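You operate a simulated robot arm through the tools that you are given. There is no shell and no other tool.

Carry out the task below with a simulated robot arm. There is one attempt and no reset: what you move stays moved.

## Task
Pipe a big cream blob on the pale cupcake and put it back.
Fine: one blob in the middle, from the piping press; back into its hollow in the teal tray; leave the sliding board out.

It is judged by the outcome, as a careful person would: the job done as asked, and still so three seconds after it is handed in. It fails if anything else is knocked over, pushed out of place, dropped, spilled or broken.

## Robot
A 7-joint arm with a three-finger gripper, fixed in place. Base frame: the origin is on the floor under the middle of its stand, x ahead of it, y to its left, z up. Lengths are in mm, angles in rad, forces in N, time in s.
With the tool pointing down near the work surface it reaches from about 500 to 940 mm from the base axis. Its first joint turns from -2.897 to 2.897 rad. Payload 2.69 kg.
The tool frame sits at the grasp point between the pads (the TCP): z along the fingers, y along the line on which they close. The tips reach 29 mm beyond it. The gripper opens to 120 mm; its body begins 78 mm behind the TCP.
Orientation is told as [roll, pitch, yaw] about the base's x, y, z axes, in that order, counted from this pose: with the fingers straight down and closing along the base's y, the tool's x points along the base's -x, its y along +y and its z along -z.

## Interface
- The arm moves only by the tool send_rows. Its arguments are lists of equal length, an entry for each row: "linear": the shift along the tool's x, y, z in units of 25 mm (1.0 is 25 mm), a list of three; "rot": the turn, a rotation vector about the tool's x, y, z in units of 6 degrees (1.0 is 6 degrees), a list of three. In form: {"linear": [[tx, ty, tz], ...], "rot": [[rx, ry, rz], ...]}. A call has 1 to 20 rows; each row shifts and turns the commanded pose from where the row before left it, along the tool's axes as they then stand. "claw" is the opening, from 0 (shut) to 1 (fully open), set as the call begins (left out, the last holds). A call with a number of a shift or a turn outside -1 to 1 is refused whole. Rows are played at 5 a second. More than 50 mm and 0.15 rad between two rows, or a gripper value outside its range, and nothing of the call is played. A pose out of reach is approached as far as the arm can. The call stops where the force on the tool passes 90 N (or 10 N more than at its start, if that is more) or the arm is blocked; 0.2 s more then pass. Each finger travels about 40 mm/s and halts on what it meets, pressing with about 33 N; the grip force reading is that of the motor and also rises with nothing between the fingers. The clock runs only during rows and for 0.2 s after the last one: add rows that do not move to give the fingers time. It gives the time, the measured TCP pose, the force on the tool (base axes), the opening and the grip force at its end, in the units of the frame above (readings bear some noise), with the torque about the TCP (base axes, N m) and any sound that the robot's microphone picked up, and new pictures: "views" is both (left out), scene, wrist or none.
- Cameras (640 x 400 px; columns grow to the right, rows downward): "scene" is fixed at [220.4, 498.9, 1502.4]; the picture's right is [-0.54, -0.84, 0.00], its down [-0.66, 0.42, -0.63] and it looks along [0.53, -0.34, -0.78] (base axes); focal length 321 px, centre (320, 200). "wrist" rides on the gripper at [63, 0, -104] in the tool frame; the picture's right is [0.00, 1.00, 0.00], its down [-0.83, 0.00, -0.56] and it looks along [-0.56, 0.00, 0.83] (tool axes); focal length 275 px, centre (320, 200).
- lift_body(by): slides the trunk up (or, below 0, down) by that many mm; the arm rides with it, the base frame stays. It gives what a move gives, with no picture.
- locate(camera, pixels): there is no depth. For up to 12 entries [column, row, z] of the newest picture of that camera ("zoom" is the newest enlarged one), the place [x, y] in the base frame at which the ray of that pixel passes the height z, good to about 2 mm. No time passes.
- enlarge(camera, box): a new picture of the part [left, top, right, bottom] of that camera's present view, enlarged. No time passes.
- hand_in(): hands the job in; it is judged then, once.

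Unless the task says otherwise, let go and move clear before handing in.

The tools are called after "Call:" as a command line: name --argument value ..., lists and objects as JSON in quotes. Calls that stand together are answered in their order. send_rows: Moves the arm, as the interface text tells. Its arguments: {"type":"object","properties":{"linear":{"type":"array","items":{"type":"array","items":{"type":"number"}}},"rot":{"type":"array","items":{"type":"array","items":{"type":"number"}}},"claw":{"type":"number"},"views":{"type":"string","enum":["both","scene","wrist","none"]}},"required":["linear","rot"]} The other tools are called the same way: lift_body (by) moves the trunk up or down; locate (camera, pixels) gives the place at which the rays of pixels pass given heights; enlarge (camera, box) takes an enlarged picture of a part of a camera's view; hand_in () hands the job in.

At the start:

```text
time_s: 0.0
eef_pos: [440.3, 134.3, 1155.0]
tcp_rot: [0.0, 0.001, 0.0]
ft_force: [-0.8, 0.3, -0.4]
torque: [0.03, 0.0, -0.02]
gripper_width: 120.2
finger_force: 0.1
trunk travel left (down, up): [-575.0, 38.0]
```

scene: 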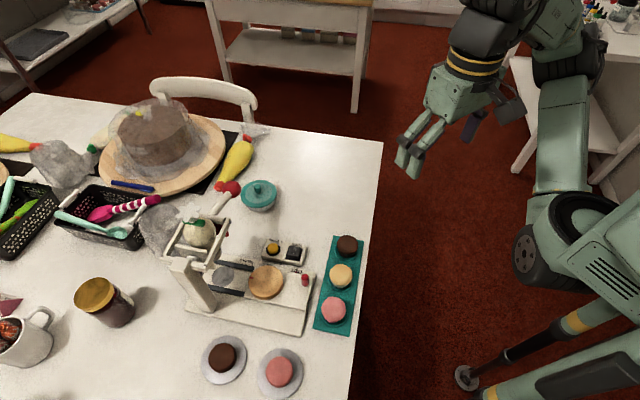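
wrist: 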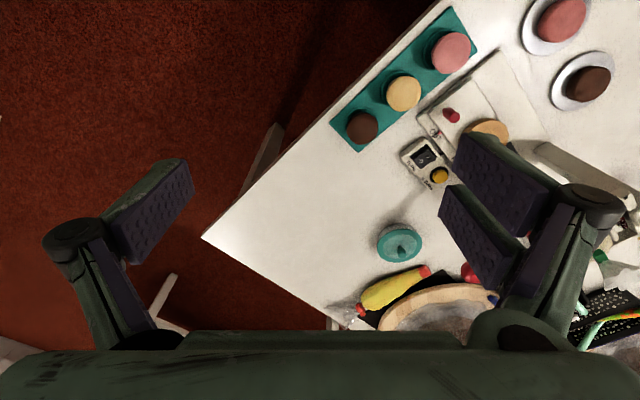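

The scene shows a teal tray with three cupcakes (pale one at about pixel (341,275)), a piping press with a sliding board at around (250,285), and a small control box at (285,250). I'll enlarge these areas to understand the press.

Call:
enlarge --camera "scene" --box '[150, 200, 380, 345]'

Call:
enlarge --camera "wrist" --box '[320, 0, 640, 200]'

```text
2.76 times, centred on (265, 272) of scene
```

zoom: 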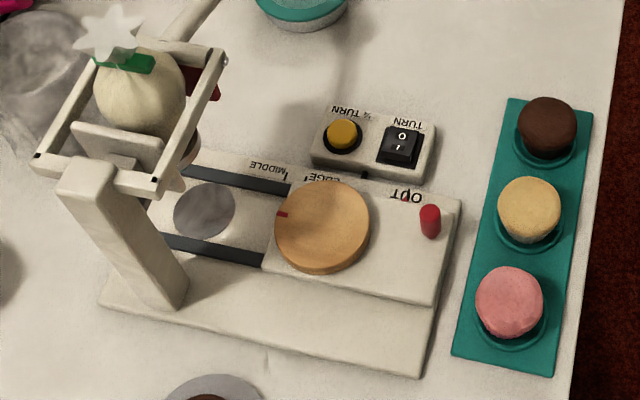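

```text
2.00 times, centred on (480, 100) of wrist
```

zoom: 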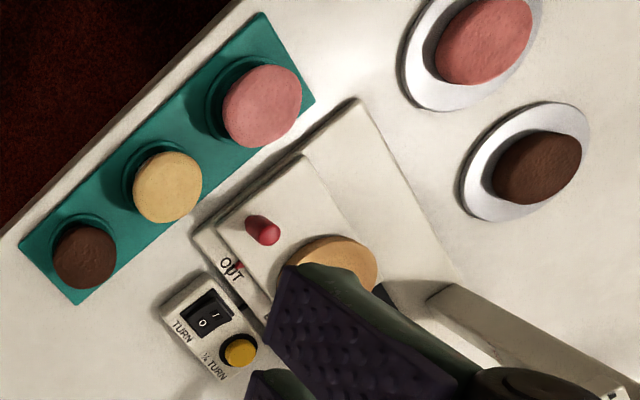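

The board has a turntable disc, a red peg, and MIDDLE / EDGE / OUT marks, with a bag-type press at the left. I'll look closer at the press and the labels.

Call:
enlarge --camera "scene" --box '[155, 200, 251, 260]'

Call:
enlarge --camera "scene" --box '[230, 235, 326, 295]'

Call:
enlarge --camera "scene" --box '[170, 240, 266, 300]'

```text
6.67 times, centred on (203, 230) of scene
```

zoom: 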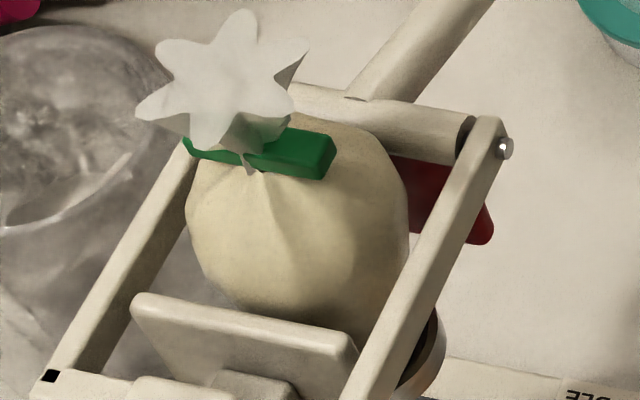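

```text
6.67 times, centred on (278, 265) of scene
```

zoom: 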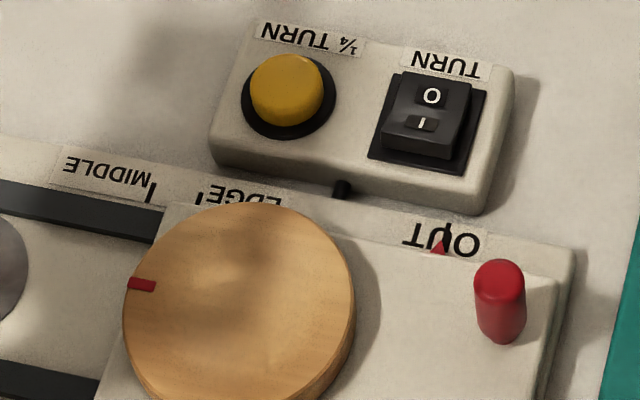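

```text
6.67 times, centred on (218, 270) of scene
```

zoom: 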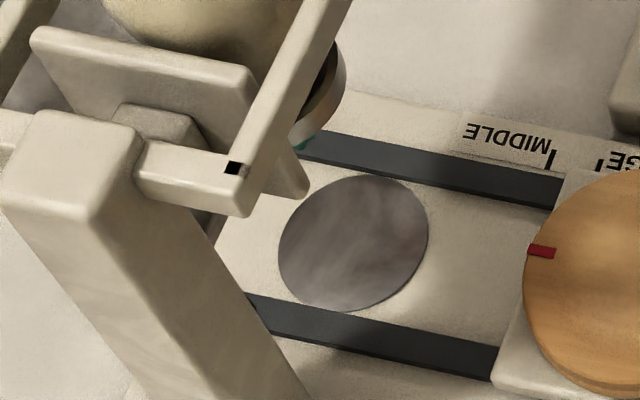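

I'll triangulate heights by comparing the scene and wrist rays for the same things (pale cupcake top, red peg top, yellow button, tray corners).

Call:
locate --camera "scene" --pixels '[[341, 273, 700], [341, 273, 800], [341, 273, 900], [305, 276, 700], [305, 276, 800], [305, 276, 900], [258, 187, 800], [258, 187, 900], [273, 247, 700], [273, 247, 800], [273, 247, 900]]'

Call:
locate --camera "wrist" --pixels '[[404, 91, 700], [404, 91, 800], [404, 91, 900], [449, 112, 700], [449, 112, 800], [449, 112, 900], [400, 242, 800], [400, 242, 900], [440, 175, 700], [440, 175, 800], [440, 175, 900]]'

```text
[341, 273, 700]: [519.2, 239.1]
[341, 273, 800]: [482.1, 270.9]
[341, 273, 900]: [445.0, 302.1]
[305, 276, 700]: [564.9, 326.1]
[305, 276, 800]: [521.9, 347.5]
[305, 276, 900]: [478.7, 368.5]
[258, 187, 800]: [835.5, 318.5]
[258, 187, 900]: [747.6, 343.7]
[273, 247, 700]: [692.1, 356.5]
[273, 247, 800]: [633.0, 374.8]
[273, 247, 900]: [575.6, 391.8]
```

```text
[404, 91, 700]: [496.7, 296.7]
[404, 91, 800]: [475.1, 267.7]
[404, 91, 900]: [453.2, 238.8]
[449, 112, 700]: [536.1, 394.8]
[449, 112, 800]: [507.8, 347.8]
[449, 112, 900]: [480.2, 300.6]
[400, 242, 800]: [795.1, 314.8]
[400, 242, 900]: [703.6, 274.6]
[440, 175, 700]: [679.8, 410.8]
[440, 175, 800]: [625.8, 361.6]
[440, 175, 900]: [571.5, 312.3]
```

Cupcake top is at about (480, 269, 795) and the peg top at z≈800, so the table is near z 740–750. Now I'll estimate the press positions with both cameras.

Call:
locate --camera "scene" --pixels '[[380, 142, 745], [350, 399, 745], [200, 225, 850], [200, 225, 950], [172, 262, 850], [172, 262, 950], [230, 207, 850], [230, 207, 950], [265, 282, 770], [224, 278, 760], [185, 310, 750], [305, 335, 750]]'

Call:
locate --camera "wrist" --pixels '[[202, 237, 745], [202, 237, 720], [202, 237, 770], [449, 5, 745], [332, 125, 750], [360, 150, 750]]'

```text
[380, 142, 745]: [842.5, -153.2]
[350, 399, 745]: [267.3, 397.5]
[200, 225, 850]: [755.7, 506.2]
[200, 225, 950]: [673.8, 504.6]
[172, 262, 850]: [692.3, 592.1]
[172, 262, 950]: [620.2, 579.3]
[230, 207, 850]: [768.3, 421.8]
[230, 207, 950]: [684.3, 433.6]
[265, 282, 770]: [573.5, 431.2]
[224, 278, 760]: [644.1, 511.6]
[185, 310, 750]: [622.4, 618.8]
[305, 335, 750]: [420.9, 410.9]
```

```text
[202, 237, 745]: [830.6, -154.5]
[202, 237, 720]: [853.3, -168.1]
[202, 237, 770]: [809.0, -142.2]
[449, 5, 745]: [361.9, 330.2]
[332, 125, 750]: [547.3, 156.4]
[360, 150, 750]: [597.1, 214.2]
```

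The press is rotated about 46° in the base frame: the board slides along roughly (0.69, 0.72), with the disc near (573, 431). I'll move the arm over, staying high, and yaw it to look along the slide direction for a good look at the press.

Call:
send_rows --linear '[[0.08, 0.904, 0.22], [0.08, 0.904, 0.22], [0.08, 0.904, 0.22], [0.08, 0.904, 0.22], [0.08, 0.904, 0.22], [0.08, 0.904, 0.22], [0.08, 0.904, 0.22], [0.08, 0.904, 0.22], [0.08, 0.904, 0.22], [0.08, 0.904, 0.22], [0, 0, 0], [0, 0, 0], [0, 0, 0], [0, 0, 0], [0, 0, 0], [0, 0, 0], [0, 0, 0], [0, 0, 0], [0, 0, 0]]' --rot '[[0, 0, 0], [0, 0, 0], [0, 0, 0], [0, 0, 0], [0, 0, 0], [0, 0, 0], [0, 0, 0], [0, 0, 0], [0, 0, 0], [0, 0, 0], [0, 0, -0.96], [0, 0, -0.96], [0, 0, -0.96], [0, 0, -0.96], [0, 0, -0.96], [0, 0, -0.96], [0, 0, -0.96], [0, 0, -0.96], [0, 0, 0]]' --claw 1

```text
time_s: 4.0
eef_pos: [420.2, 359.9, 1099.9]
tcp_rot: [0.002, 0.0, 0.806]
ft_force: [0.5, 0.6, 0.4]
torque: [0.0, 0.03, 0.03]
gripper_width: 120.0
finger_force: 0.1
trunk travel left (down, up): [-575.0, 38.0]
```

scene: 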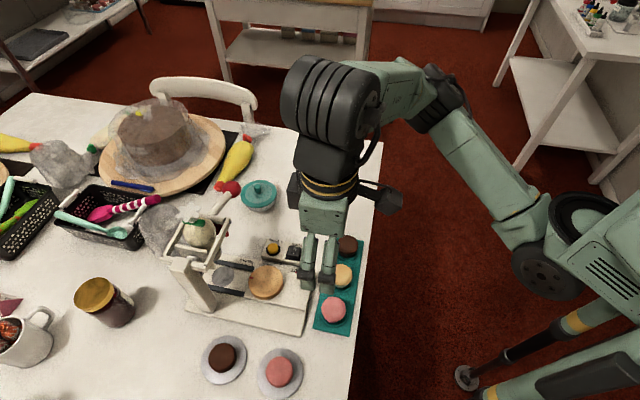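
wrist: 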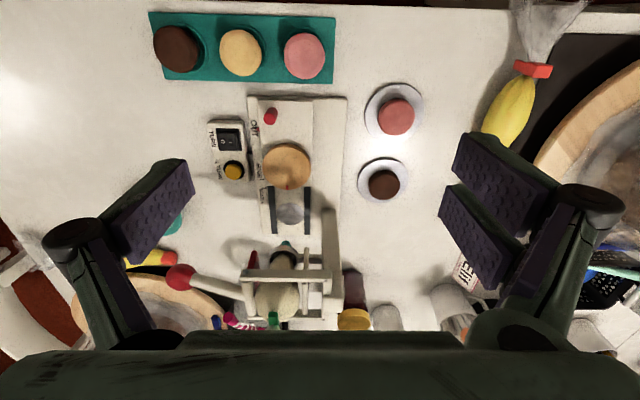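

Good aligned view: the lever with a red ball handle extends to the left at (180,275), and the press frame is at (285,280). Zooming in.

Call:
enlarge --camera "wrist" --box '[150, 210, 374, 350]'

Call:
enlarge --camera "wrist" --box '[200, 90, 360, 190]'

Call:
enlarge --camera "wrist" --box '[140, 0, 364, 140]'

```text
2.86 times, centred on (262, 280) of wrist
```

zoom: 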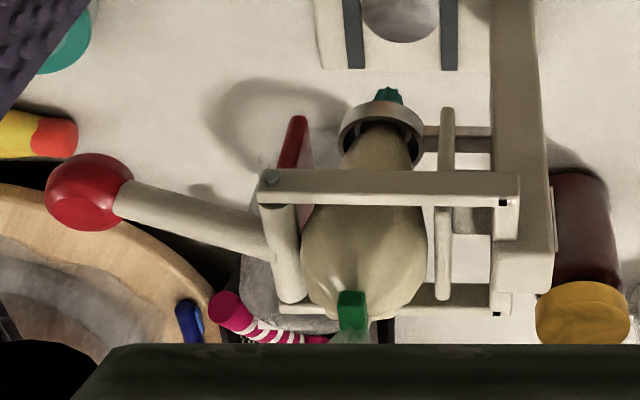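

```text
4.00 times, centred on (280, 140) of wrist
```

zoom: 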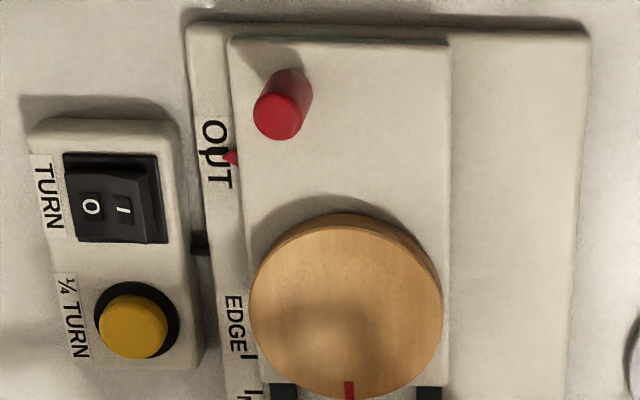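

```text
2.86 times, centred on (252, 70) of wrist
```

zoom: 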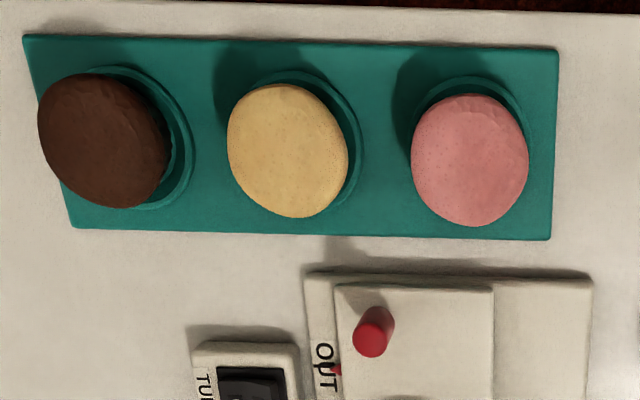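

The lever's red ball is at the left; pushing it down should swing the dark-red paddle into the bag. Now I'll measure the geometry: tray corners, cupcake, peg, disc, and button box with the current zoom.

Call:
locate --camera "zoom" --pixels '[[23, 35, 750], [556, 49, 750], [551, 240, 750], [75, 228, 750], [288, 148, 795], [102, 138, 795], [470, 160, 795], [375, 340, 800], [375, 340, 790], [320, 212, 780], [348, 155, 795], [228, 148, 795]]'

Call:
locate --camera "scene" --pixels '[[361, 237, 750], [331, 236, 750], [313, 329, 750], [352, 335, 750], [347, 244, 795], [333, 310, 795], [221, 356, 795], [279, 372, 795]]'

```text
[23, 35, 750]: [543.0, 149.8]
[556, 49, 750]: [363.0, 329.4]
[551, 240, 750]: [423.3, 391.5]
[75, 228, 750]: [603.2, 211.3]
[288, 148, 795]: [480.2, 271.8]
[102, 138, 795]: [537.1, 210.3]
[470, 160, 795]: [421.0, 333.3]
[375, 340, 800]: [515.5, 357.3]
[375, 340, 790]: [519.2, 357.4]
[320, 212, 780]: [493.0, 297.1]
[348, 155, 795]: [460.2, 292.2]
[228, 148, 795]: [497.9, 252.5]
```

```text
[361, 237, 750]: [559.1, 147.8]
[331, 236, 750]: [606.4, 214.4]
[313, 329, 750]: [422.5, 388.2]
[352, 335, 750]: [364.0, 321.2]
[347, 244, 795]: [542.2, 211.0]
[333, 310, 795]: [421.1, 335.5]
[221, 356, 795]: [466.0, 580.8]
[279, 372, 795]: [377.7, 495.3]
```

The tray lies exactly at 45°, with the pale cupcake's hollow near (481, 271). Let me look at the lever ball in the scene view and triangulate press parts.

Call:
enlarge --camera "scene" --box '[180, 170, 276, 230]'

Call:
locate --camera "wrist" --pixels '[[244.9, 273, 850], [244.9, 273, 900], [326.1, 281.1, 850], [326.1, 281.1, 900], [324, 318.9, 850], [324, 318.9, 900], [180.8, 277.2, 850], [180.8, 277.2, 900], [180.8, 277.2, 950]]'

Call:
locate --camera "scene" --pixels '[[230.9, 222.2, 850], [230.9, 222.2, 900], [204.9, 265.0, 850], [204.9, 265.0, 900], [162.5, 256.3, 850], [162.5, 256.3, 900], [229, 187, 850], [229, 187, 900], [229, 187, 950]]'

```text
6.67 times, centred on (228, 200) of scene
```

zoom: 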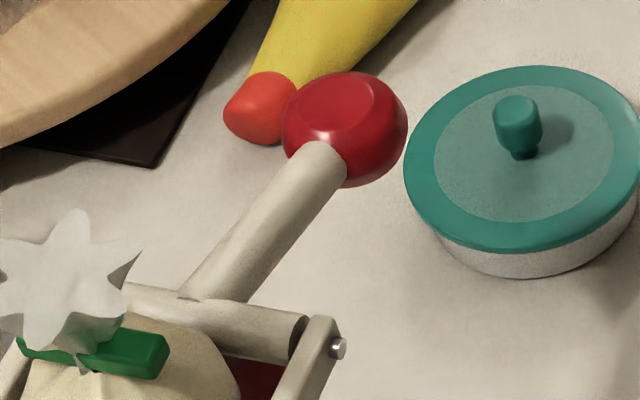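

```text
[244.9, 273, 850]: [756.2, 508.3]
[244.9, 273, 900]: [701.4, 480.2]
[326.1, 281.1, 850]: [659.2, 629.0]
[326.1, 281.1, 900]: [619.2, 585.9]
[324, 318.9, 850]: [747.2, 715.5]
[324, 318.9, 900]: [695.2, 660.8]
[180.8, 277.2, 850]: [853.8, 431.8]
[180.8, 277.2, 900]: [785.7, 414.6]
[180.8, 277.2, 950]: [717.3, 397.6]
```

```text
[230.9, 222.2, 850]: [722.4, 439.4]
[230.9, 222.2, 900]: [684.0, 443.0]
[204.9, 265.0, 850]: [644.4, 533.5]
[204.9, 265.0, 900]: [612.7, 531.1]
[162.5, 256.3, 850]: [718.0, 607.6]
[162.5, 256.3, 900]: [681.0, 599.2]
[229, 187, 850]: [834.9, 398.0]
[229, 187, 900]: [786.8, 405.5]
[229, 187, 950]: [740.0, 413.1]
```

Triangulation puts the press frame near z≈960 (u≈770–870 along the slide axis) and the ball near (770, 410, 915). I'll lower the hand in front of the press and tilt it so that the wrist camera looks nearly level at it.

Call:
send_rows --linear '[[0, 0, 0], [-0.07, -0.464, 0.8], [-0.07, -0.464, 0.8], [-0.07, -0.464, 0.8], [-0.07, -0.464, 0.8], [-0.07, -0.464, 0.8], [0, 0, 0], [0, 0, 0], [0, 0, 0], [0, 0, 0], [0, 0, 0], [0, 0, 0], [0, 0, 0], [0, 0, 0]]' --rot '[[0, 0, 0.2], [0, 0, 0], [0, 0, 0], [0, 0, 0], [0, 0, 0], [0, 0, 0], [0, -0.95, 0], [0, -0.95, 0], [0, -0.95, 0], [0, -0.95, 0], [0, -0.95, 0], [0, -0.95, 0], [0, -0.95, 0], [0, 0, 0]]'

```text
time_s: 7.0
eef_pos: [467.8, 325.4, 999.7]
tcp_rot: [0.0, -0.698, 0.783]
ft_force: [0.4, -0.6, 0.3]
torque: [-0.01, -0.02, -0.03]
gripper_width: 119.9
finger_force: 0.1
trunk travel left (down, up): [-575.0, 38.0]
```

scene: 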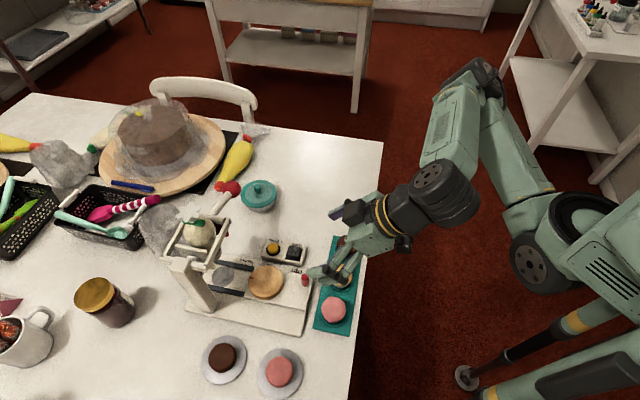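
wrist: 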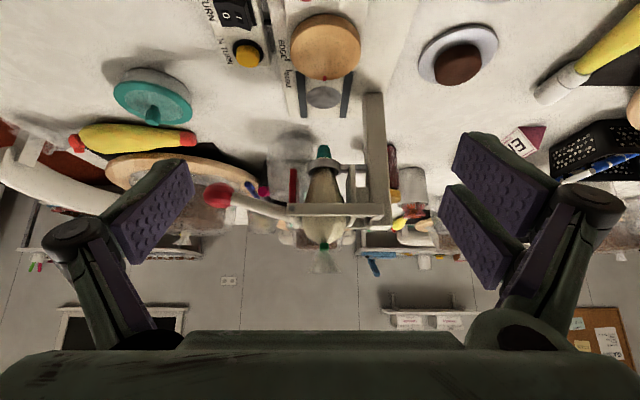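

This is a near-level (upside-down) view of the press: frame at (335,210), ball at (218,195), nozzle tip at (323,150). Zooming in.

Call:
enlarge --camera "wrist" --box '[190, 80, 430, 280]'

Call:
enlarge --camera "wrist" --box '[260, 135, 420, 265]'

Call:
enlarge --camera "wrist" --box '[195, 0, 435, 150]'

```text
2.00 times, centred on (310, 180) of wrist
```

zoom: 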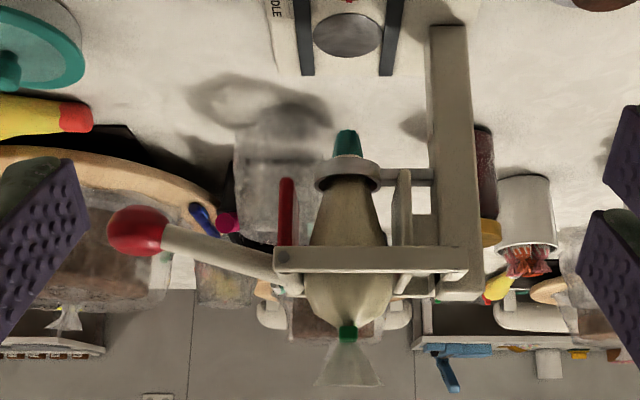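

```text
3.08 times, centred on (340, 200) of wrist
```

zoom: 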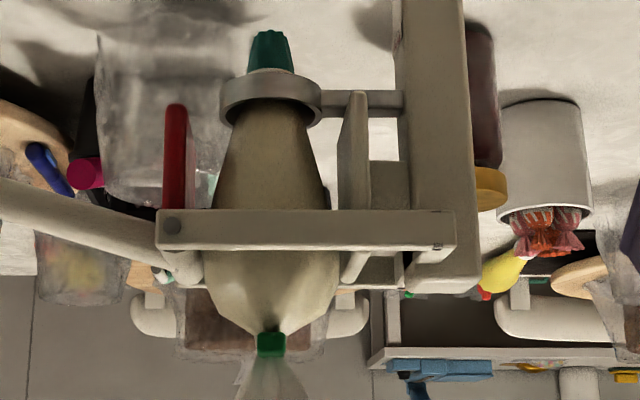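

```text
2.67 times, centred on (315, 75) of wrist
```

zoom: 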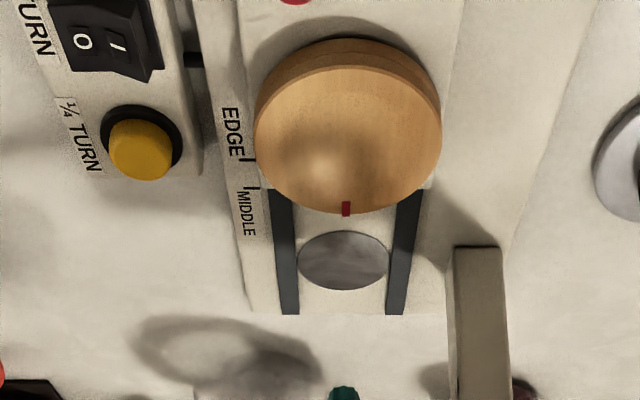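

The geometry is clear: pushing the ball down swings the red paddle against the bag, over the nozzle at wrist (323,146). Now I'll measure ticks, disc, nozzle and lever positions from this view and the scene.

Call:
locate --camera "zoom" --pixels '[[250, 158, 757], [250, 187, 757], [345, 203, 775], [345, 130, 775], [256, 130, 775], [441, 140, 775], [344, 261, 757], [299, 261, 757], [389, 261, 757], [140, 150, 770], [265, 314, 750], [448, 314, 750]]'

Call:
locate --camera "wrist" --pixels '[[322.5, 146, 850], [322.5, 146, 870], [218, 195, 900], [218, 195, 920], [218, 195, 940], [292, 208, 940], [292, 208, 960], [295, 171, 880], [295, 171, 860]]'

Call:
enlarge --camera "scene" --box '[230, 235, 326, 295]'

```text
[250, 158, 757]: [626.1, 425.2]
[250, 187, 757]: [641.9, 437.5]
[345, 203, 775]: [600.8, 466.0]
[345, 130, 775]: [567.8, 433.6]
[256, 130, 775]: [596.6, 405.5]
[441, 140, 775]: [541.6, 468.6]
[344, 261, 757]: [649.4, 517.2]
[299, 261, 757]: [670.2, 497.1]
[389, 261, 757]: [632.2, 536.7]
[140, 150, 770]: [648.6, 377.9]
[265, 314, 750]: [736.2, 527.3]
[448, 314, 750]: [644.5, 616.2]
```

```text
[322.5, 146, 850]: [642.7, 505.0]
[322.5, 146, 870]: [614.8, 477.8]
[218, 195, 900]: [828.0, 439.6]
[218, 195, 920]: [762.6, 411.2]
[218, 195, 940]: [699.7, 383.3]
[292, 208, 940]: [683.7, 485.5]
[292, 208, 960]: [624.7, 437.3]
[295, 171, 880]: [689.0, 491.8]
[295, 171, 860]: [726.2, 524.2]
```

```text
6.67 times, centred on (278, 265) of scene
```

zoom: 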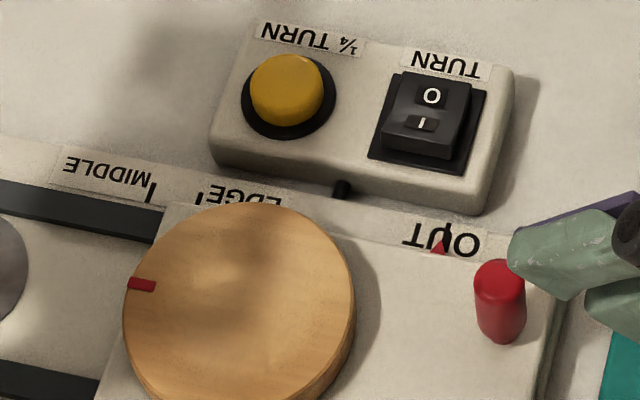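

Call:
locate --camera "zoom" --pixels '[[150, 192, 757], [200, 198, 757], [440, 240, 757], [440, 240, 768], [445, 228, 757], [240, 287, 775], [240, 287, 785], [500, 273, 800], [500, 273, 790], [287, 85, 775], [425, 125, 775], [142, 284, 785]]'

Call:
enlarge --camera "wrist" --box '[170, 0, 410, 100]'

```text
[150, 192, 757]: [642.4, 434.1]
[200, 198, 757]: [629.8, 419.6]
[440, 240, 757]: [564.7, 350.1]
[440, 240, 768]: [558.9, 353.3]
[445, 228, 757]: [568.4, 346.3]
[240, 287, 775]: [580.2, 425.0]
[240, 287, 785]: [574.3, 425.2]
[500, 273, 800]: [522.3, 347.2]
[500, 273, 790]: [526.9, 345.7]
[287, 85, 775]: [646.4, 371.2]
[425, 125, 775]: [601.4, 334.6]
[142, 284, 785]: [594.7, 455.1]
```

```text
2.67 times, centred on (290, 50) of wrist
```

zoom: 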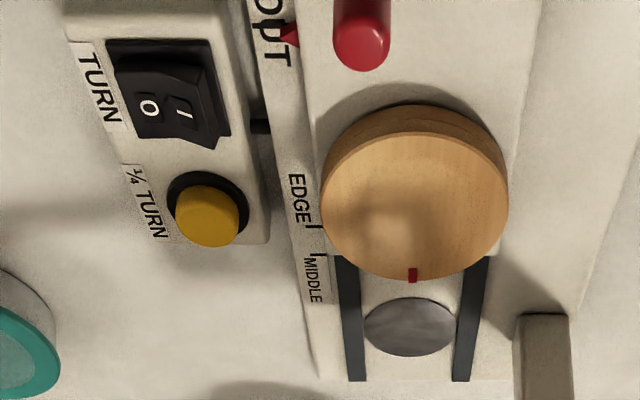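

The OUT→MIDDLE travel is about 115 mm (ticks at u≈647 and 762). I need to nail the heights of the peg and disc, so I'll get rays from this view for comparison with the earlier ones.

Call:
locate --camera "zoom" --pixels '[[362, 48, 780], [362, 48, 800], [362, 48, 820], [414, 200, 770], [414, 200, 790], [412, 280, 770], [412, 280, 790], [322, 190, 780], [507, 195, 780], [280, 35, 757], [318, 225, 757], [315, 256, 757]]'

Call:
enlarge --camera "scene" --box '[236, 250, 332, 310]'

```text
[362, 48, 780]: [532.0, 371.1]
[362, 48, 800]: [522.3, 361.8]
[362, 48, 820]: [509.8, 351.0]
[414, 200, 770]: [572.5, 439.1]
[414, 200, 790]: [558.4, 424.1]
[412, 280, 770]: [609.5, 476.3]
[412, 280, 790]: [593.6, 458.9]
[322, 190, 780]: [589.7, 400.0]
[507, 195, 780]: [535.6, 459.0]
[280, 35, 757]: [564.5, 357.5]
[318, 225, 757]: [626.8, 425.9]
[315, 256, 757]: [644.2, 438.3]
```

```text
6.67 times, centred on (284, 280) of scene
```

zoom: 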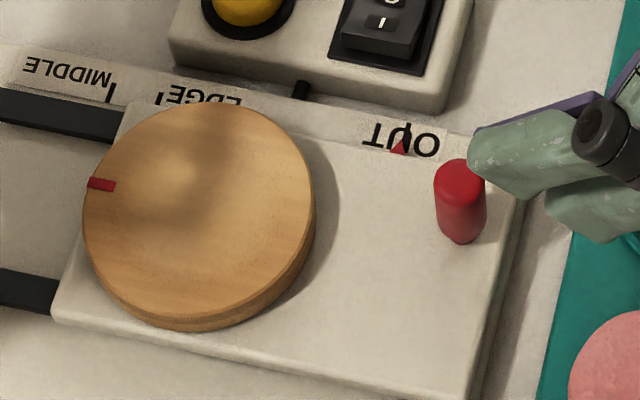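

Comparing rays: disc top z≈792 with center near u≈702, nozzle tip at z≈845 and u≈820, so the MIDDLE position fits. Let me look at the gripper fingers and its size in the scene view before planning the grasp.

Call:
enlarge --camera "scene" --box '[290, 180, 450, 310]'

Call:
locate --camera "scene" --pixels '[[265.7, 281.2, 792], [253.2, 277.6, 792], [283.2, 280, 792], [251, 284, 792], [305, 276, 812]]'

```text
3.08 times, centred on (370, 245) of scene
```

zoom: 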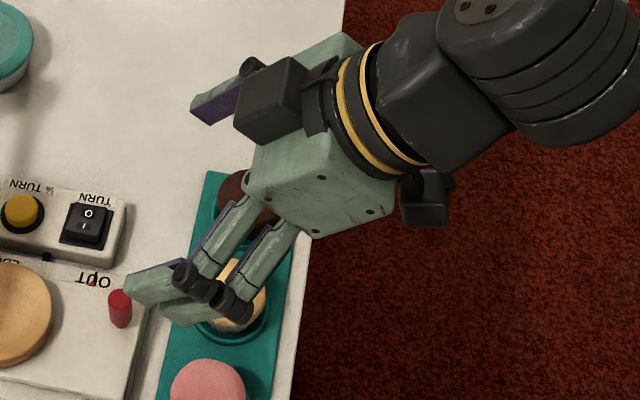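

```text
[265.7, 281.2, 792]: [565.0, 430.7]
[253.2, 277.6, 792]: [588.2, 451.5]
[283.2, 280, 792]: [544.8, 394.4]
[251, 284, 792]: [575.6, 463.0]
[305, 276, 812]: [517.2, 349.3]
```

The gripper carries black boxes on both the +x and −x sides at its top, so I need to check clearances before working near the press. I'll untilt, yaw toward −0.785 (closing along the slide axis, clear of the neighbouring cupcakes), and look down at the tray from above.

Call:
send_rows --linear '[[0, 0, 0], [0, 0, 0], [0, 0, 0], [0, 0, 0], [0, 0, 0], [0, 0, 0], [0, 0, 0], [0, 0, 0]]' --rot '[[0, 0.95, 0], [0, 0.95, 0], [0, 0.95, 0], [0, 0.95, 0], [0, 0.95, 0], [0, 0.95, 0], [0, 0.95, 0], [0, 0, 0]]' --claw 0.6

Call:
enlarge --camera "scene" --box '[250, 140, 410, 240]'

```text
time_s: 8.8
eef_pos: [467.6, 326.2, 1000.8]
tcp_rot: [0.001, 0.002, 0.781]
ft_force: [0.3, 0.4, -0.5]
torque: [0.01, -0.01, 0.01]
gripper_width: 71.8
finger_force: 0.1
trunk travel left (down, up): [-575.0, 38.0]
```

scene: 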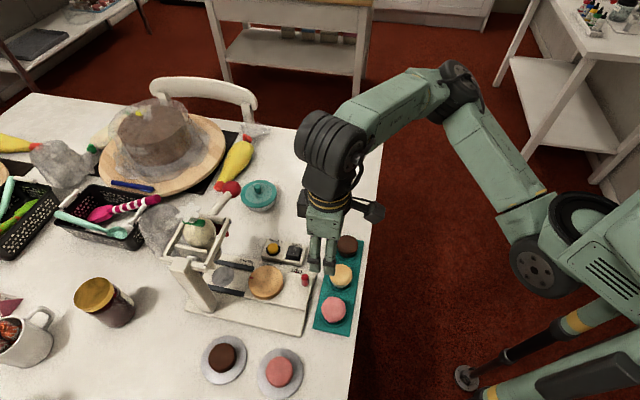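
wrist: 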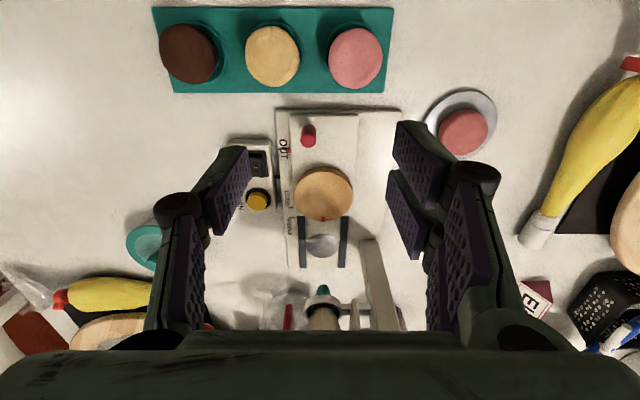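

```text
4.00 times, centred on (330, 190) of scene
```

zoom: 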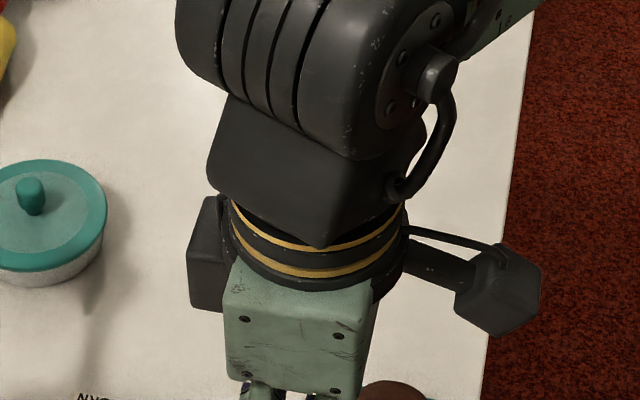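

The gripper body is about ±30 mm in x with a box to about −45 mm, so placing at yaw 0.785 over the disc leaves clearance to the press frame. Now I'll yaw −90° and go above the pale cupcake.

Call:
send_rows --linear '[[0, 0, 0], [0, 0, 0], [0, 0, 0], [0, 0, 0], [0, 0, 0], [0, 0, 0], [0, 0, 0], [0, 0, 0], [0, 0, 0], [0, 0, 0], [0, 0, 0], [0, 0, 0], [0, 0, 0], [0, 0, 0], [0, 0, 0], [-0.481, -0.292, 1.0], [-0.481, -0.292, 1.0], [-0.481, -0.292, 1.0], [-0.481, -0.292, 1.0], [0, 0, 0]]' --rot '[[0, 0, 1], [0, 0, 1], [0, 0, 1], [0, 0, 1], [0, 0, 1], [0, 0, 1], [0, 0, 1], [0, 0, 1], [0, 0, 1], [0, 0, 1], [0, 0, 1], [0, 0, 1], [0, 0, 1], [0, 0, 1], [0, 0, 1], [0, 0, 0], [0, 0, 0], [0, 0, 0], [0, 0, 0], [0, 0, 0]]' --claw 0.7

```text
time_s: 13.0
eef_pos: [479.7, 270.7, 901.2]
tcp_rot: [0.001, -0.001, -0.789]
ft_force: [0.3, 0.1, 1.2]
torque: [0.01, 0.02, -0.04]
gripper_width: 84.0
finger_force: 0.1
trunk travel left (down, up): [-575.0, 38.0]
```

scene: 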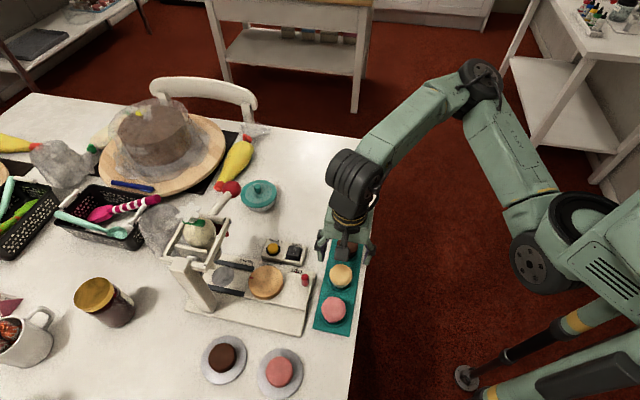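
wrist: 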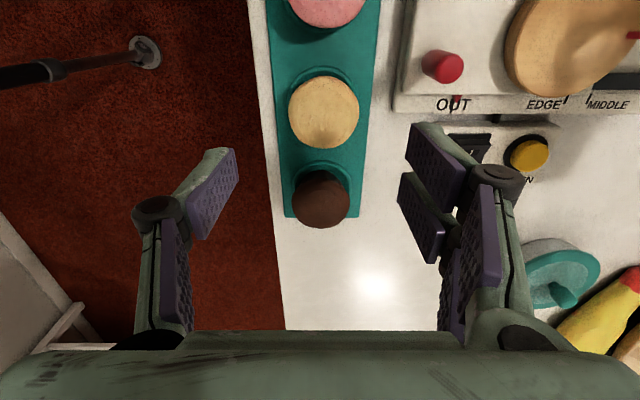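

The pale cupcake is at wrist (323,112), centered between the fingers laterally. I'll zoom in and measure its top and base.

Call:
enlarge --camera "wrist" --box '[240, 40, 400, 140]'

Call:
enlarge --camera "wrist" --box '[200, -40, 440, 240]'

```text
4.00 times, centred on (320, 90) of wrist
```

zoom: 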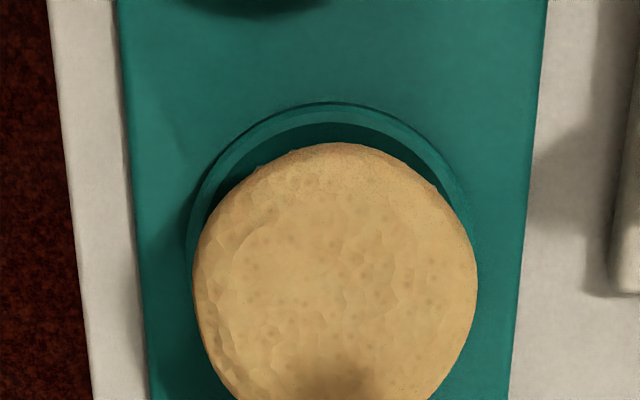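

```text
refused: -40 is not a number from 0 to 400
```

Call:
enlarge --camera "wrist" --box '[240, 60, 400, 160]'

```text
4.00 times, centred on (320, 110) of wrist
```

zoom: 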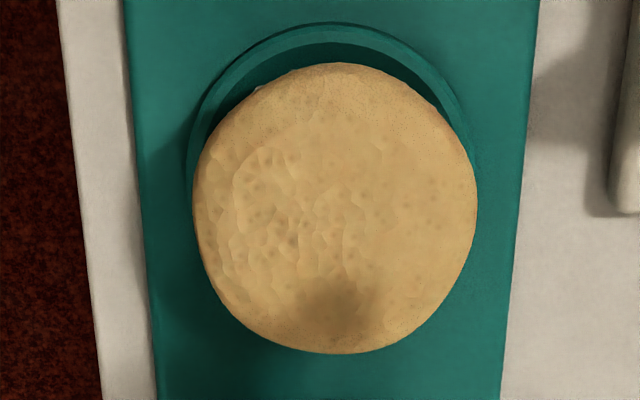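

Call:
locate --camera "zoom" --pixels '[[193, 208, 790], [478, 208, 790], [335, 353, 795], [335, 208, 795], [142, 200, 752], [517, 200, 752], [122, 0, 752], [540, 0, 752], [330, 22, 752], [187, 170, 752], [610, 210, 762], [610, 210, 775]]'

```text
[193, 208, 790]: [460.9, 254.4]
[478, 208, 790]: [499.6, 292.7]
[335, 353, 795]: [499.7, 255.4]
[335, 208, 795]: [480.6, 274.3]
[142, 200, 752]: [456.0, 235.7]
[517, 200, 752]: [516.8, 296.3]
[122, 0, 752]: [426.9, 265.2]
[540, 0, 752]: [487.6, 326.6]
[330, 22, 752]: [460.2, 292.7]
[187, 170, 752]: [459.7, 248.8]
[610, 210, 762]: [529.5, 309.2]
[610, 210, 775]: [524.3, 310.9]
```

The cupcake is centred at about u=533, v=−147 → (481, 272.4), diameter ≈54.5 mm; the press base edge is at u≈592. I'll descend to just above the cupcake with an 80 mm opening and check the finger clearance.

Call:
send_rows --linear '[[0, 0.085, 0.92], [0, 0, 0.92], [0, 0, 0.92], [0, 0, 0]]' --rot '[[0, 0, 0], [0, 0, 0], [0, 0, 0], [0, 0, 0]]' --claw 0.667

Call:
enlarge --camera "scene" --box '[290, 210, 402, 280]'

```text
time_s: 14.0
eef_pos: [481.6, 272.7, 831.6]
tcp_rot: [0.001, 0.0, -0.788]
ft_force: [0.5, 1.2, 0.4]
torque: [0.0, 0.0, 0.01]
gripper_width: 80.4
finger_force: 0.0
trunk travel left (down, up): [-575.0, 38.0]
```

scene: 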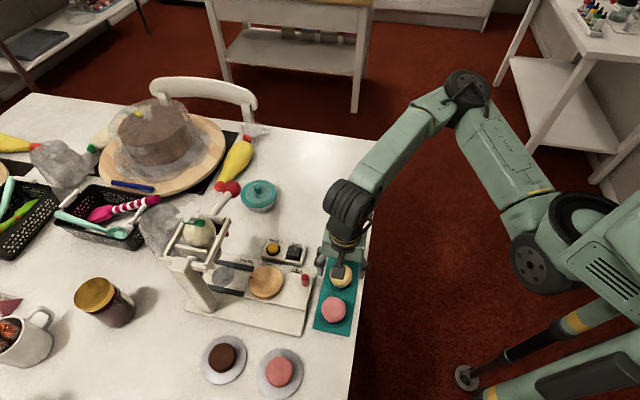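
wrist: 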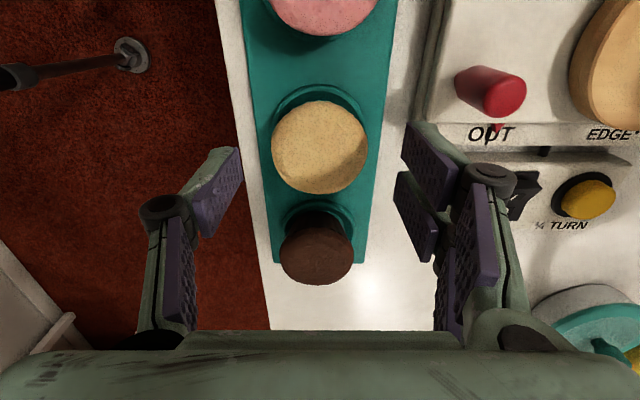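

```text
5.71 times, centred on (346, 245) of scene
```

zoom: 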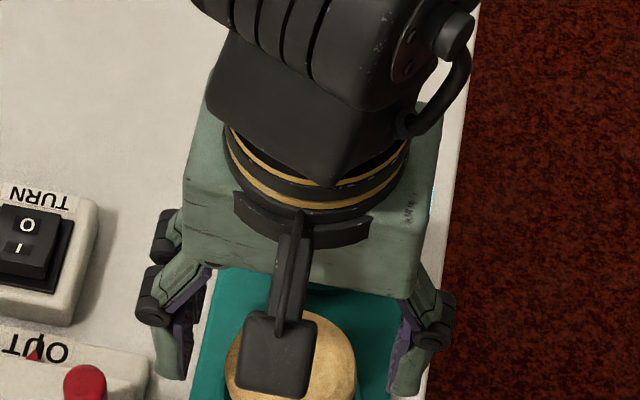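

Centering looks right (outline columns 271–369 → center 320). One more zoom to verify the cupcake's height before descending.

Call:
enlarge --camera "wrist" --box '[240, 90, 400, 190]'

```text
4.00 times, centred on (320, 140) of wrist
```

zoom: 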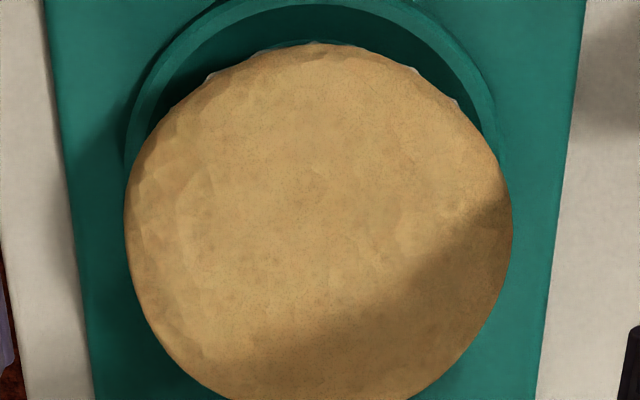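

The crown's widest part is at z≈785, about 56 mm across. I'll descend to TCP z≈790 (tips ≈761, above the tray) and check the forces before closing.

Call:
send_rows --linear '[[0, 0, 0.55], [0, 0, 0.55], [0, 0, 0.56], [0, 0, 0]]' --rot '[[0, 0, 0], [0, 0, 0], [0, 0, 0], [0, 0, 0]]' --claw 0.667

Call:
enlarge --camera "scene" --box '[290, 220, 402, 290]'

```text
time_s: 15.0
eef_pos: [483.8, 272.5, 790.8]
tcp_rot: [0.001, -0.001, -0.786]
ft_force: [-0.1, 0.0, 0.3]
torque: [0.02, -0.01, 0.0]
gripper_width: 79.9
finger_force: 0.1
trunk travel left (down, up): [-575.0, 38.0]
```

scene: 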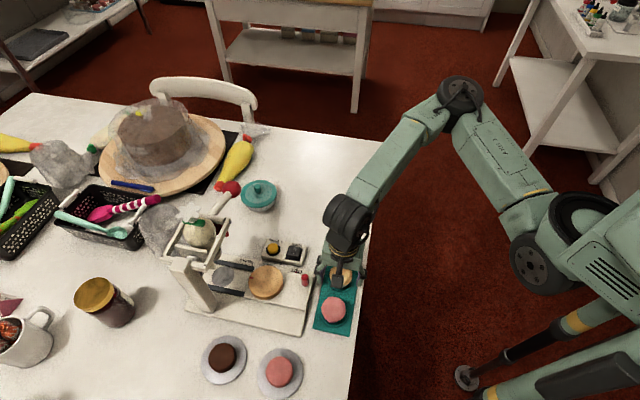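
wrist: 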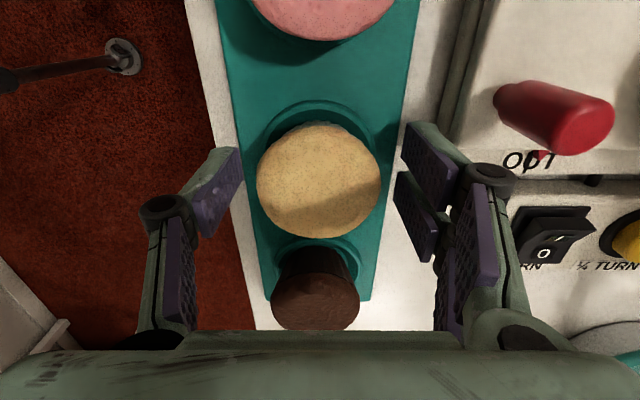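

```text
5.71 times, centred on (346, 255) of scene
```

zoom: 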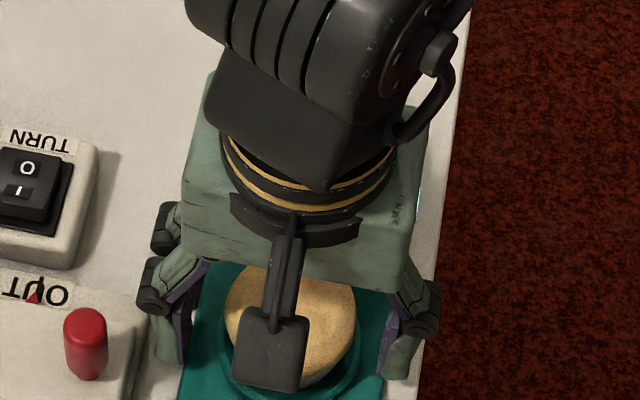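

Forces are zero and the fingers bracket the cupcake evenly (pads at ~243 and ~395, cupcake 256–380). Closing on it now.

Call:
send_rows --linear '[[0, 0, 0], [0, 0, 0], [0, 0, 0], [0, 0, 0], [0, 0, 0], [0, 0, 0]]' --rot '[[0, 0, 0], [0, 0, 0], [0, 0, 0], [0, 0, 0], [0, 0, 0], [0, 0, 0]]' --claw 0.35

```text
time_s: 16.4
eef_pos: [482.0, 273.4, 790.5]
tcp_rot: [0.001, -0.001, -0.787]
ft_force: [-0.5, -0.2, 0.4]
torque: [-0.01, 0.04, 0.01]
gripper_width: 53.4
finger_force: 33.2
trunk travel left (down, up): [-575.0, 38.0]
```

scene: 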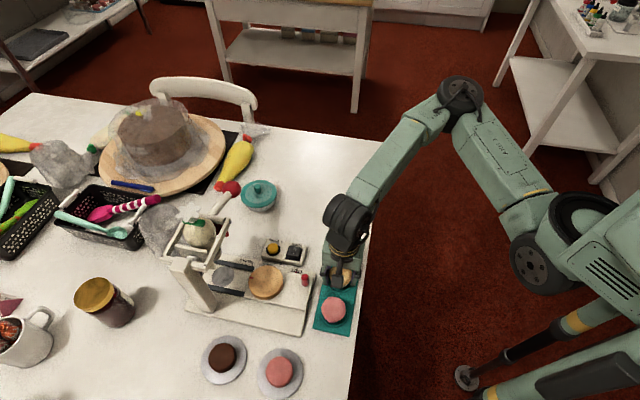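
wrist: 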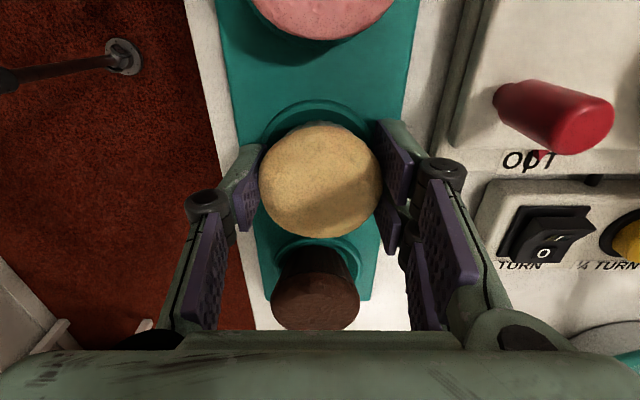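

Gripped at 53.4 mm with 33 N. Lifting straight up 110 mm.

Call:
send_rows --linear '[[0, 0, -0.2], [0, 0, -0.4], [0, 0, -0.8], [0, 0, -1.0], [0, 0, -1.0], [0, 0, -1.0], [0, 0, 0]]' --rot '[[0, 0, 0], [0, 0, 0], [0, 0, 0], [0, 0, 0], [0, 0, 0], [0, 0, 0], [0, 0, 0]]' --claw 0.35

Call:
enlarge --camera "wrist" --box '[220, 0, 420, 260]'

```text
time_s: 18.0
eef_pos: [480.8, 270.8, 897.9]
tcp_rot: [0.0, 0.0, -0.789]
ft_force: [-0.8, 0.4, -0.9]
torque: [-0.04, 0.0, 0.0]
gripper_width: 53.2
finger_force: 32.8
trunk travel left (down, up): [-575.0, 38.0]
```

scene: 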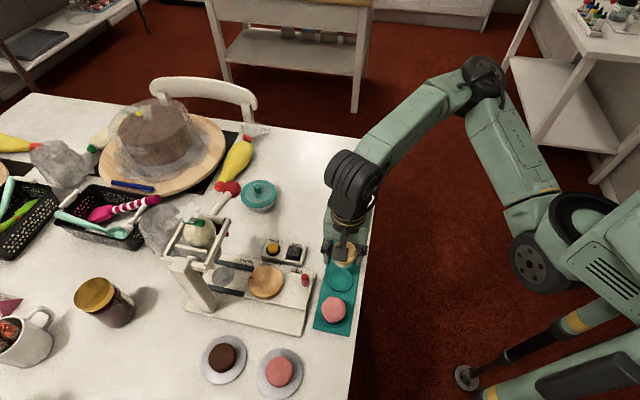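
wrist: 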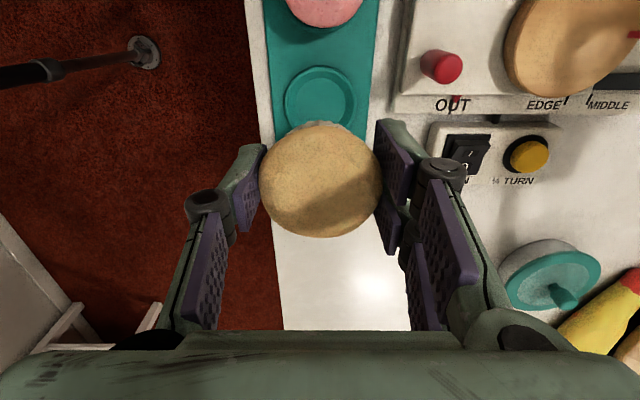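

```text
1.54 times, centred on (320, 130) of wrist
```

zoom: 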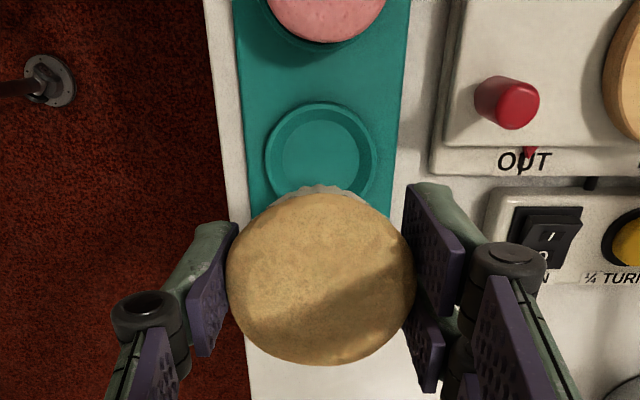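

The cupcake is held level, and the empty hollow is visible at wrist (319,97). I'll measure the hollow's centre for the return.

Call:
enlarge --camera "wrist" --box '[256, 45, 384, 125]'

Call:
enlarge --camera "scene" --box '[300, 250, 380, 300]'

```text
5.00 times, centred on (320, 85) of wrist
```

zoom: 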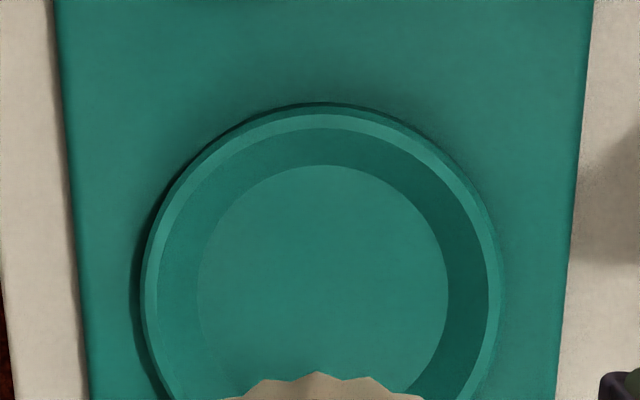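

```text
8.00 times, centred on (340, 275) of scene
```

zoom: 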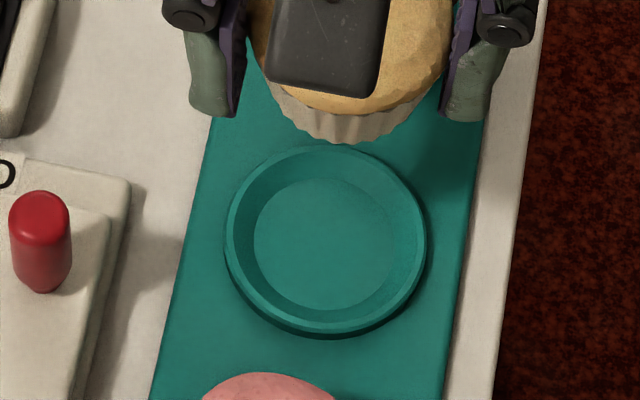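

Call:
locate --camera "zoom" --pixels '[[326, 240, 750], [326, 240, 758], [325, 245, 746], [225, 240, 755], [427, 240, 755], [327, 146, 758], [327, 336, 758], [253, 245, 745], [398, 245, 745]]'

```text
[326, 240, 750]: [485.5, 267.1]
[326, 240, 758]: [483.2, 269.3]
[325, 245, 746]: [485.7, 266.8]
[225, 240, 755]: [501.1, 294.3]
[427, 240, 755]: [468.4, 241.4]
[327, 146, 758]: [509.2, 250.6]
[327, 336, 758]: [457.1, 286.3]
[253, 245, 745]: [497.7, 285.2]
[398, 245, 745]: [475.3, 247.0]
```

The hollow is a conical socket, which will self-centre. Now I'll rotate the hand 90° to yaw 0.785 and move toward the disc, stopping short to measure it.

Call:
send_rows --linear '[[0, 0, 0], [0, 0, 0], [0, 0, 0], [0, 0, 0], [0, 0, 0], [0, 0, 0], [0, 0, 0], [0, 0, 0], [0, 0, 0], [0, 0, 0], [0, 0, 0], [0, 0, 0], [0, 0, 0], [0, 0, 0], [0, 0, 0], [-0.66, 0.53, 0], [-0.66, 0.53, 0], [-0.66, 0.53, 0], [-0.66, 0.53, 0], [0, 0, 0]]' --rot '[[0, 0, -1], [0, 0, -1], [0, 0, -1], [0, 0, -1], [0, 0, -1], [0, 0, -1], [0, 0, -1], [0, 0, -1], [0, 0, -1], [0, 0, -1], [0, 0, -1], [0, 0, -1], [0, 0, -1], [0, 0, -1], [0, 0, -1], [0, 0, 0], [0, 0, 0], [0, 0, 0], [0, 0, 0], [0, 0, 0]]' --claw 0.35

Call:
enlarge --camera "wrist" --box '[220, 150, 420, 275]'

Call:
enlarge --camera "scene" --box '[230, 230, 342, 300]'

```text
time_s: 22.2
eef_pos: [490.8, 356.3, 899.9]
tcp_rot: [0.0, 0.001, 0.784]
ft_force: [-0.3, 0.3, -0.3]
torque: [-0.01, -0.01, -0.01]
gripper_width: 53.4
finger_force: 32.6
trunk travel left (down, up): [-575.0, 38.0]
```

scene: 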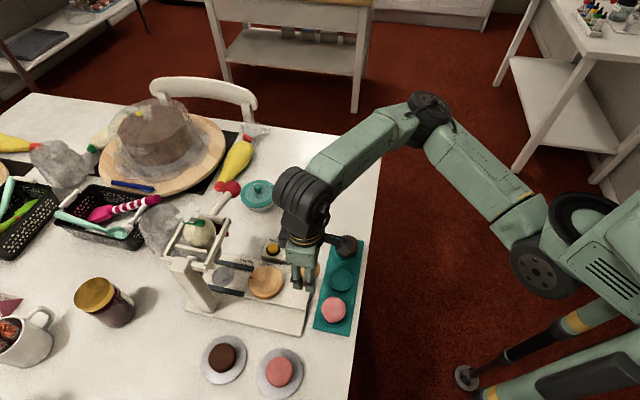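
wrist: 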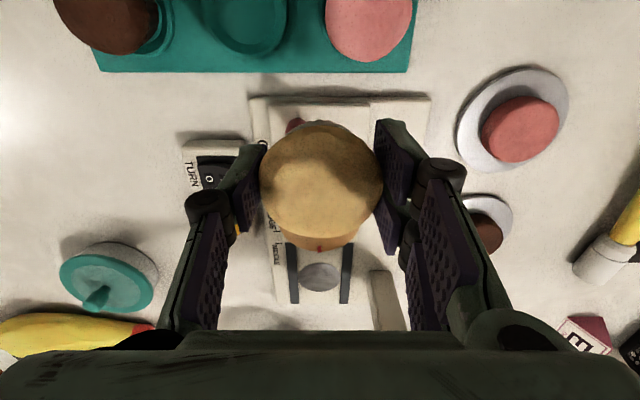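

```text
3.20 times, centred on (320, 212) of wrist
```

zoom: 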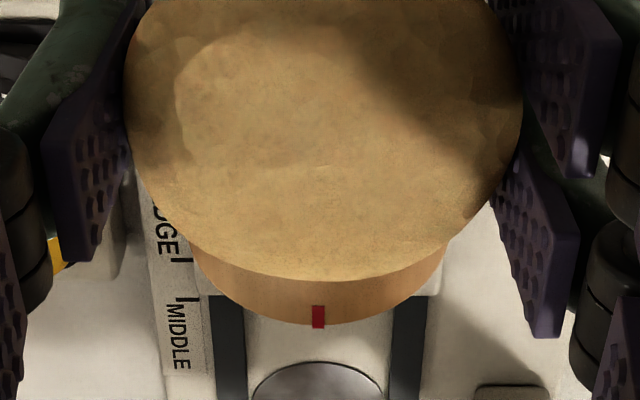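

```text
5.71 times, centred on (286, 265) of scene
```

zoom: 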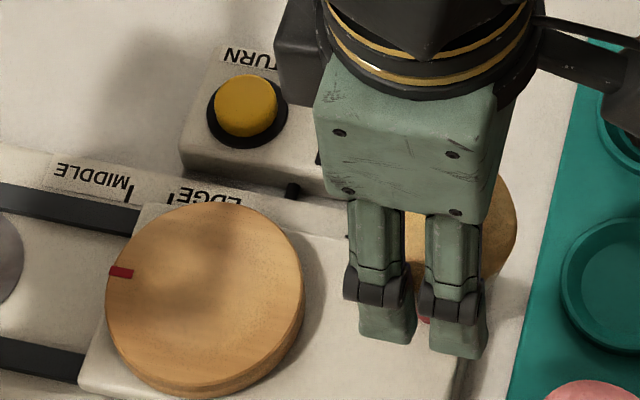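

Call:
locate --camera "zoom" --pixels '[[106, 295, 792], [301, 283, 792], [220, 203, 792], [185, 386, 792], [203, 293, 792], [132, 272, 792], [110, 272, 792]]'

Call:
locate --camera "wrist" --pixels '[[319.4, 245.5, 792], [319.4, 251, 792], [319.4, 251, 780], [319.4, 245.5, 780]]'

```text
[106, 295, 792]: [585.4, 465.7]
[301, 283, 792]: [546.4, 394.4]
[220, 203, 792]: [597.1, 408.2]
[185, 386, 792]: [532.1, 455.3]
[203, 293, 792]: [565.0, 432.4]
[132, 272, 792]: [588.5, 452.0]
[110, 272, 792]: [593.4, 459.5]
```

```text
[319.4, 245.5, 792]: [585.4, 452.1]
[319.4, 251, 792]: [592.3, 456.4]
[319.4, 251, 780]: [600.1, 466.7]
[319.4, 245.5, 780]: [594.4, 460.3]
```

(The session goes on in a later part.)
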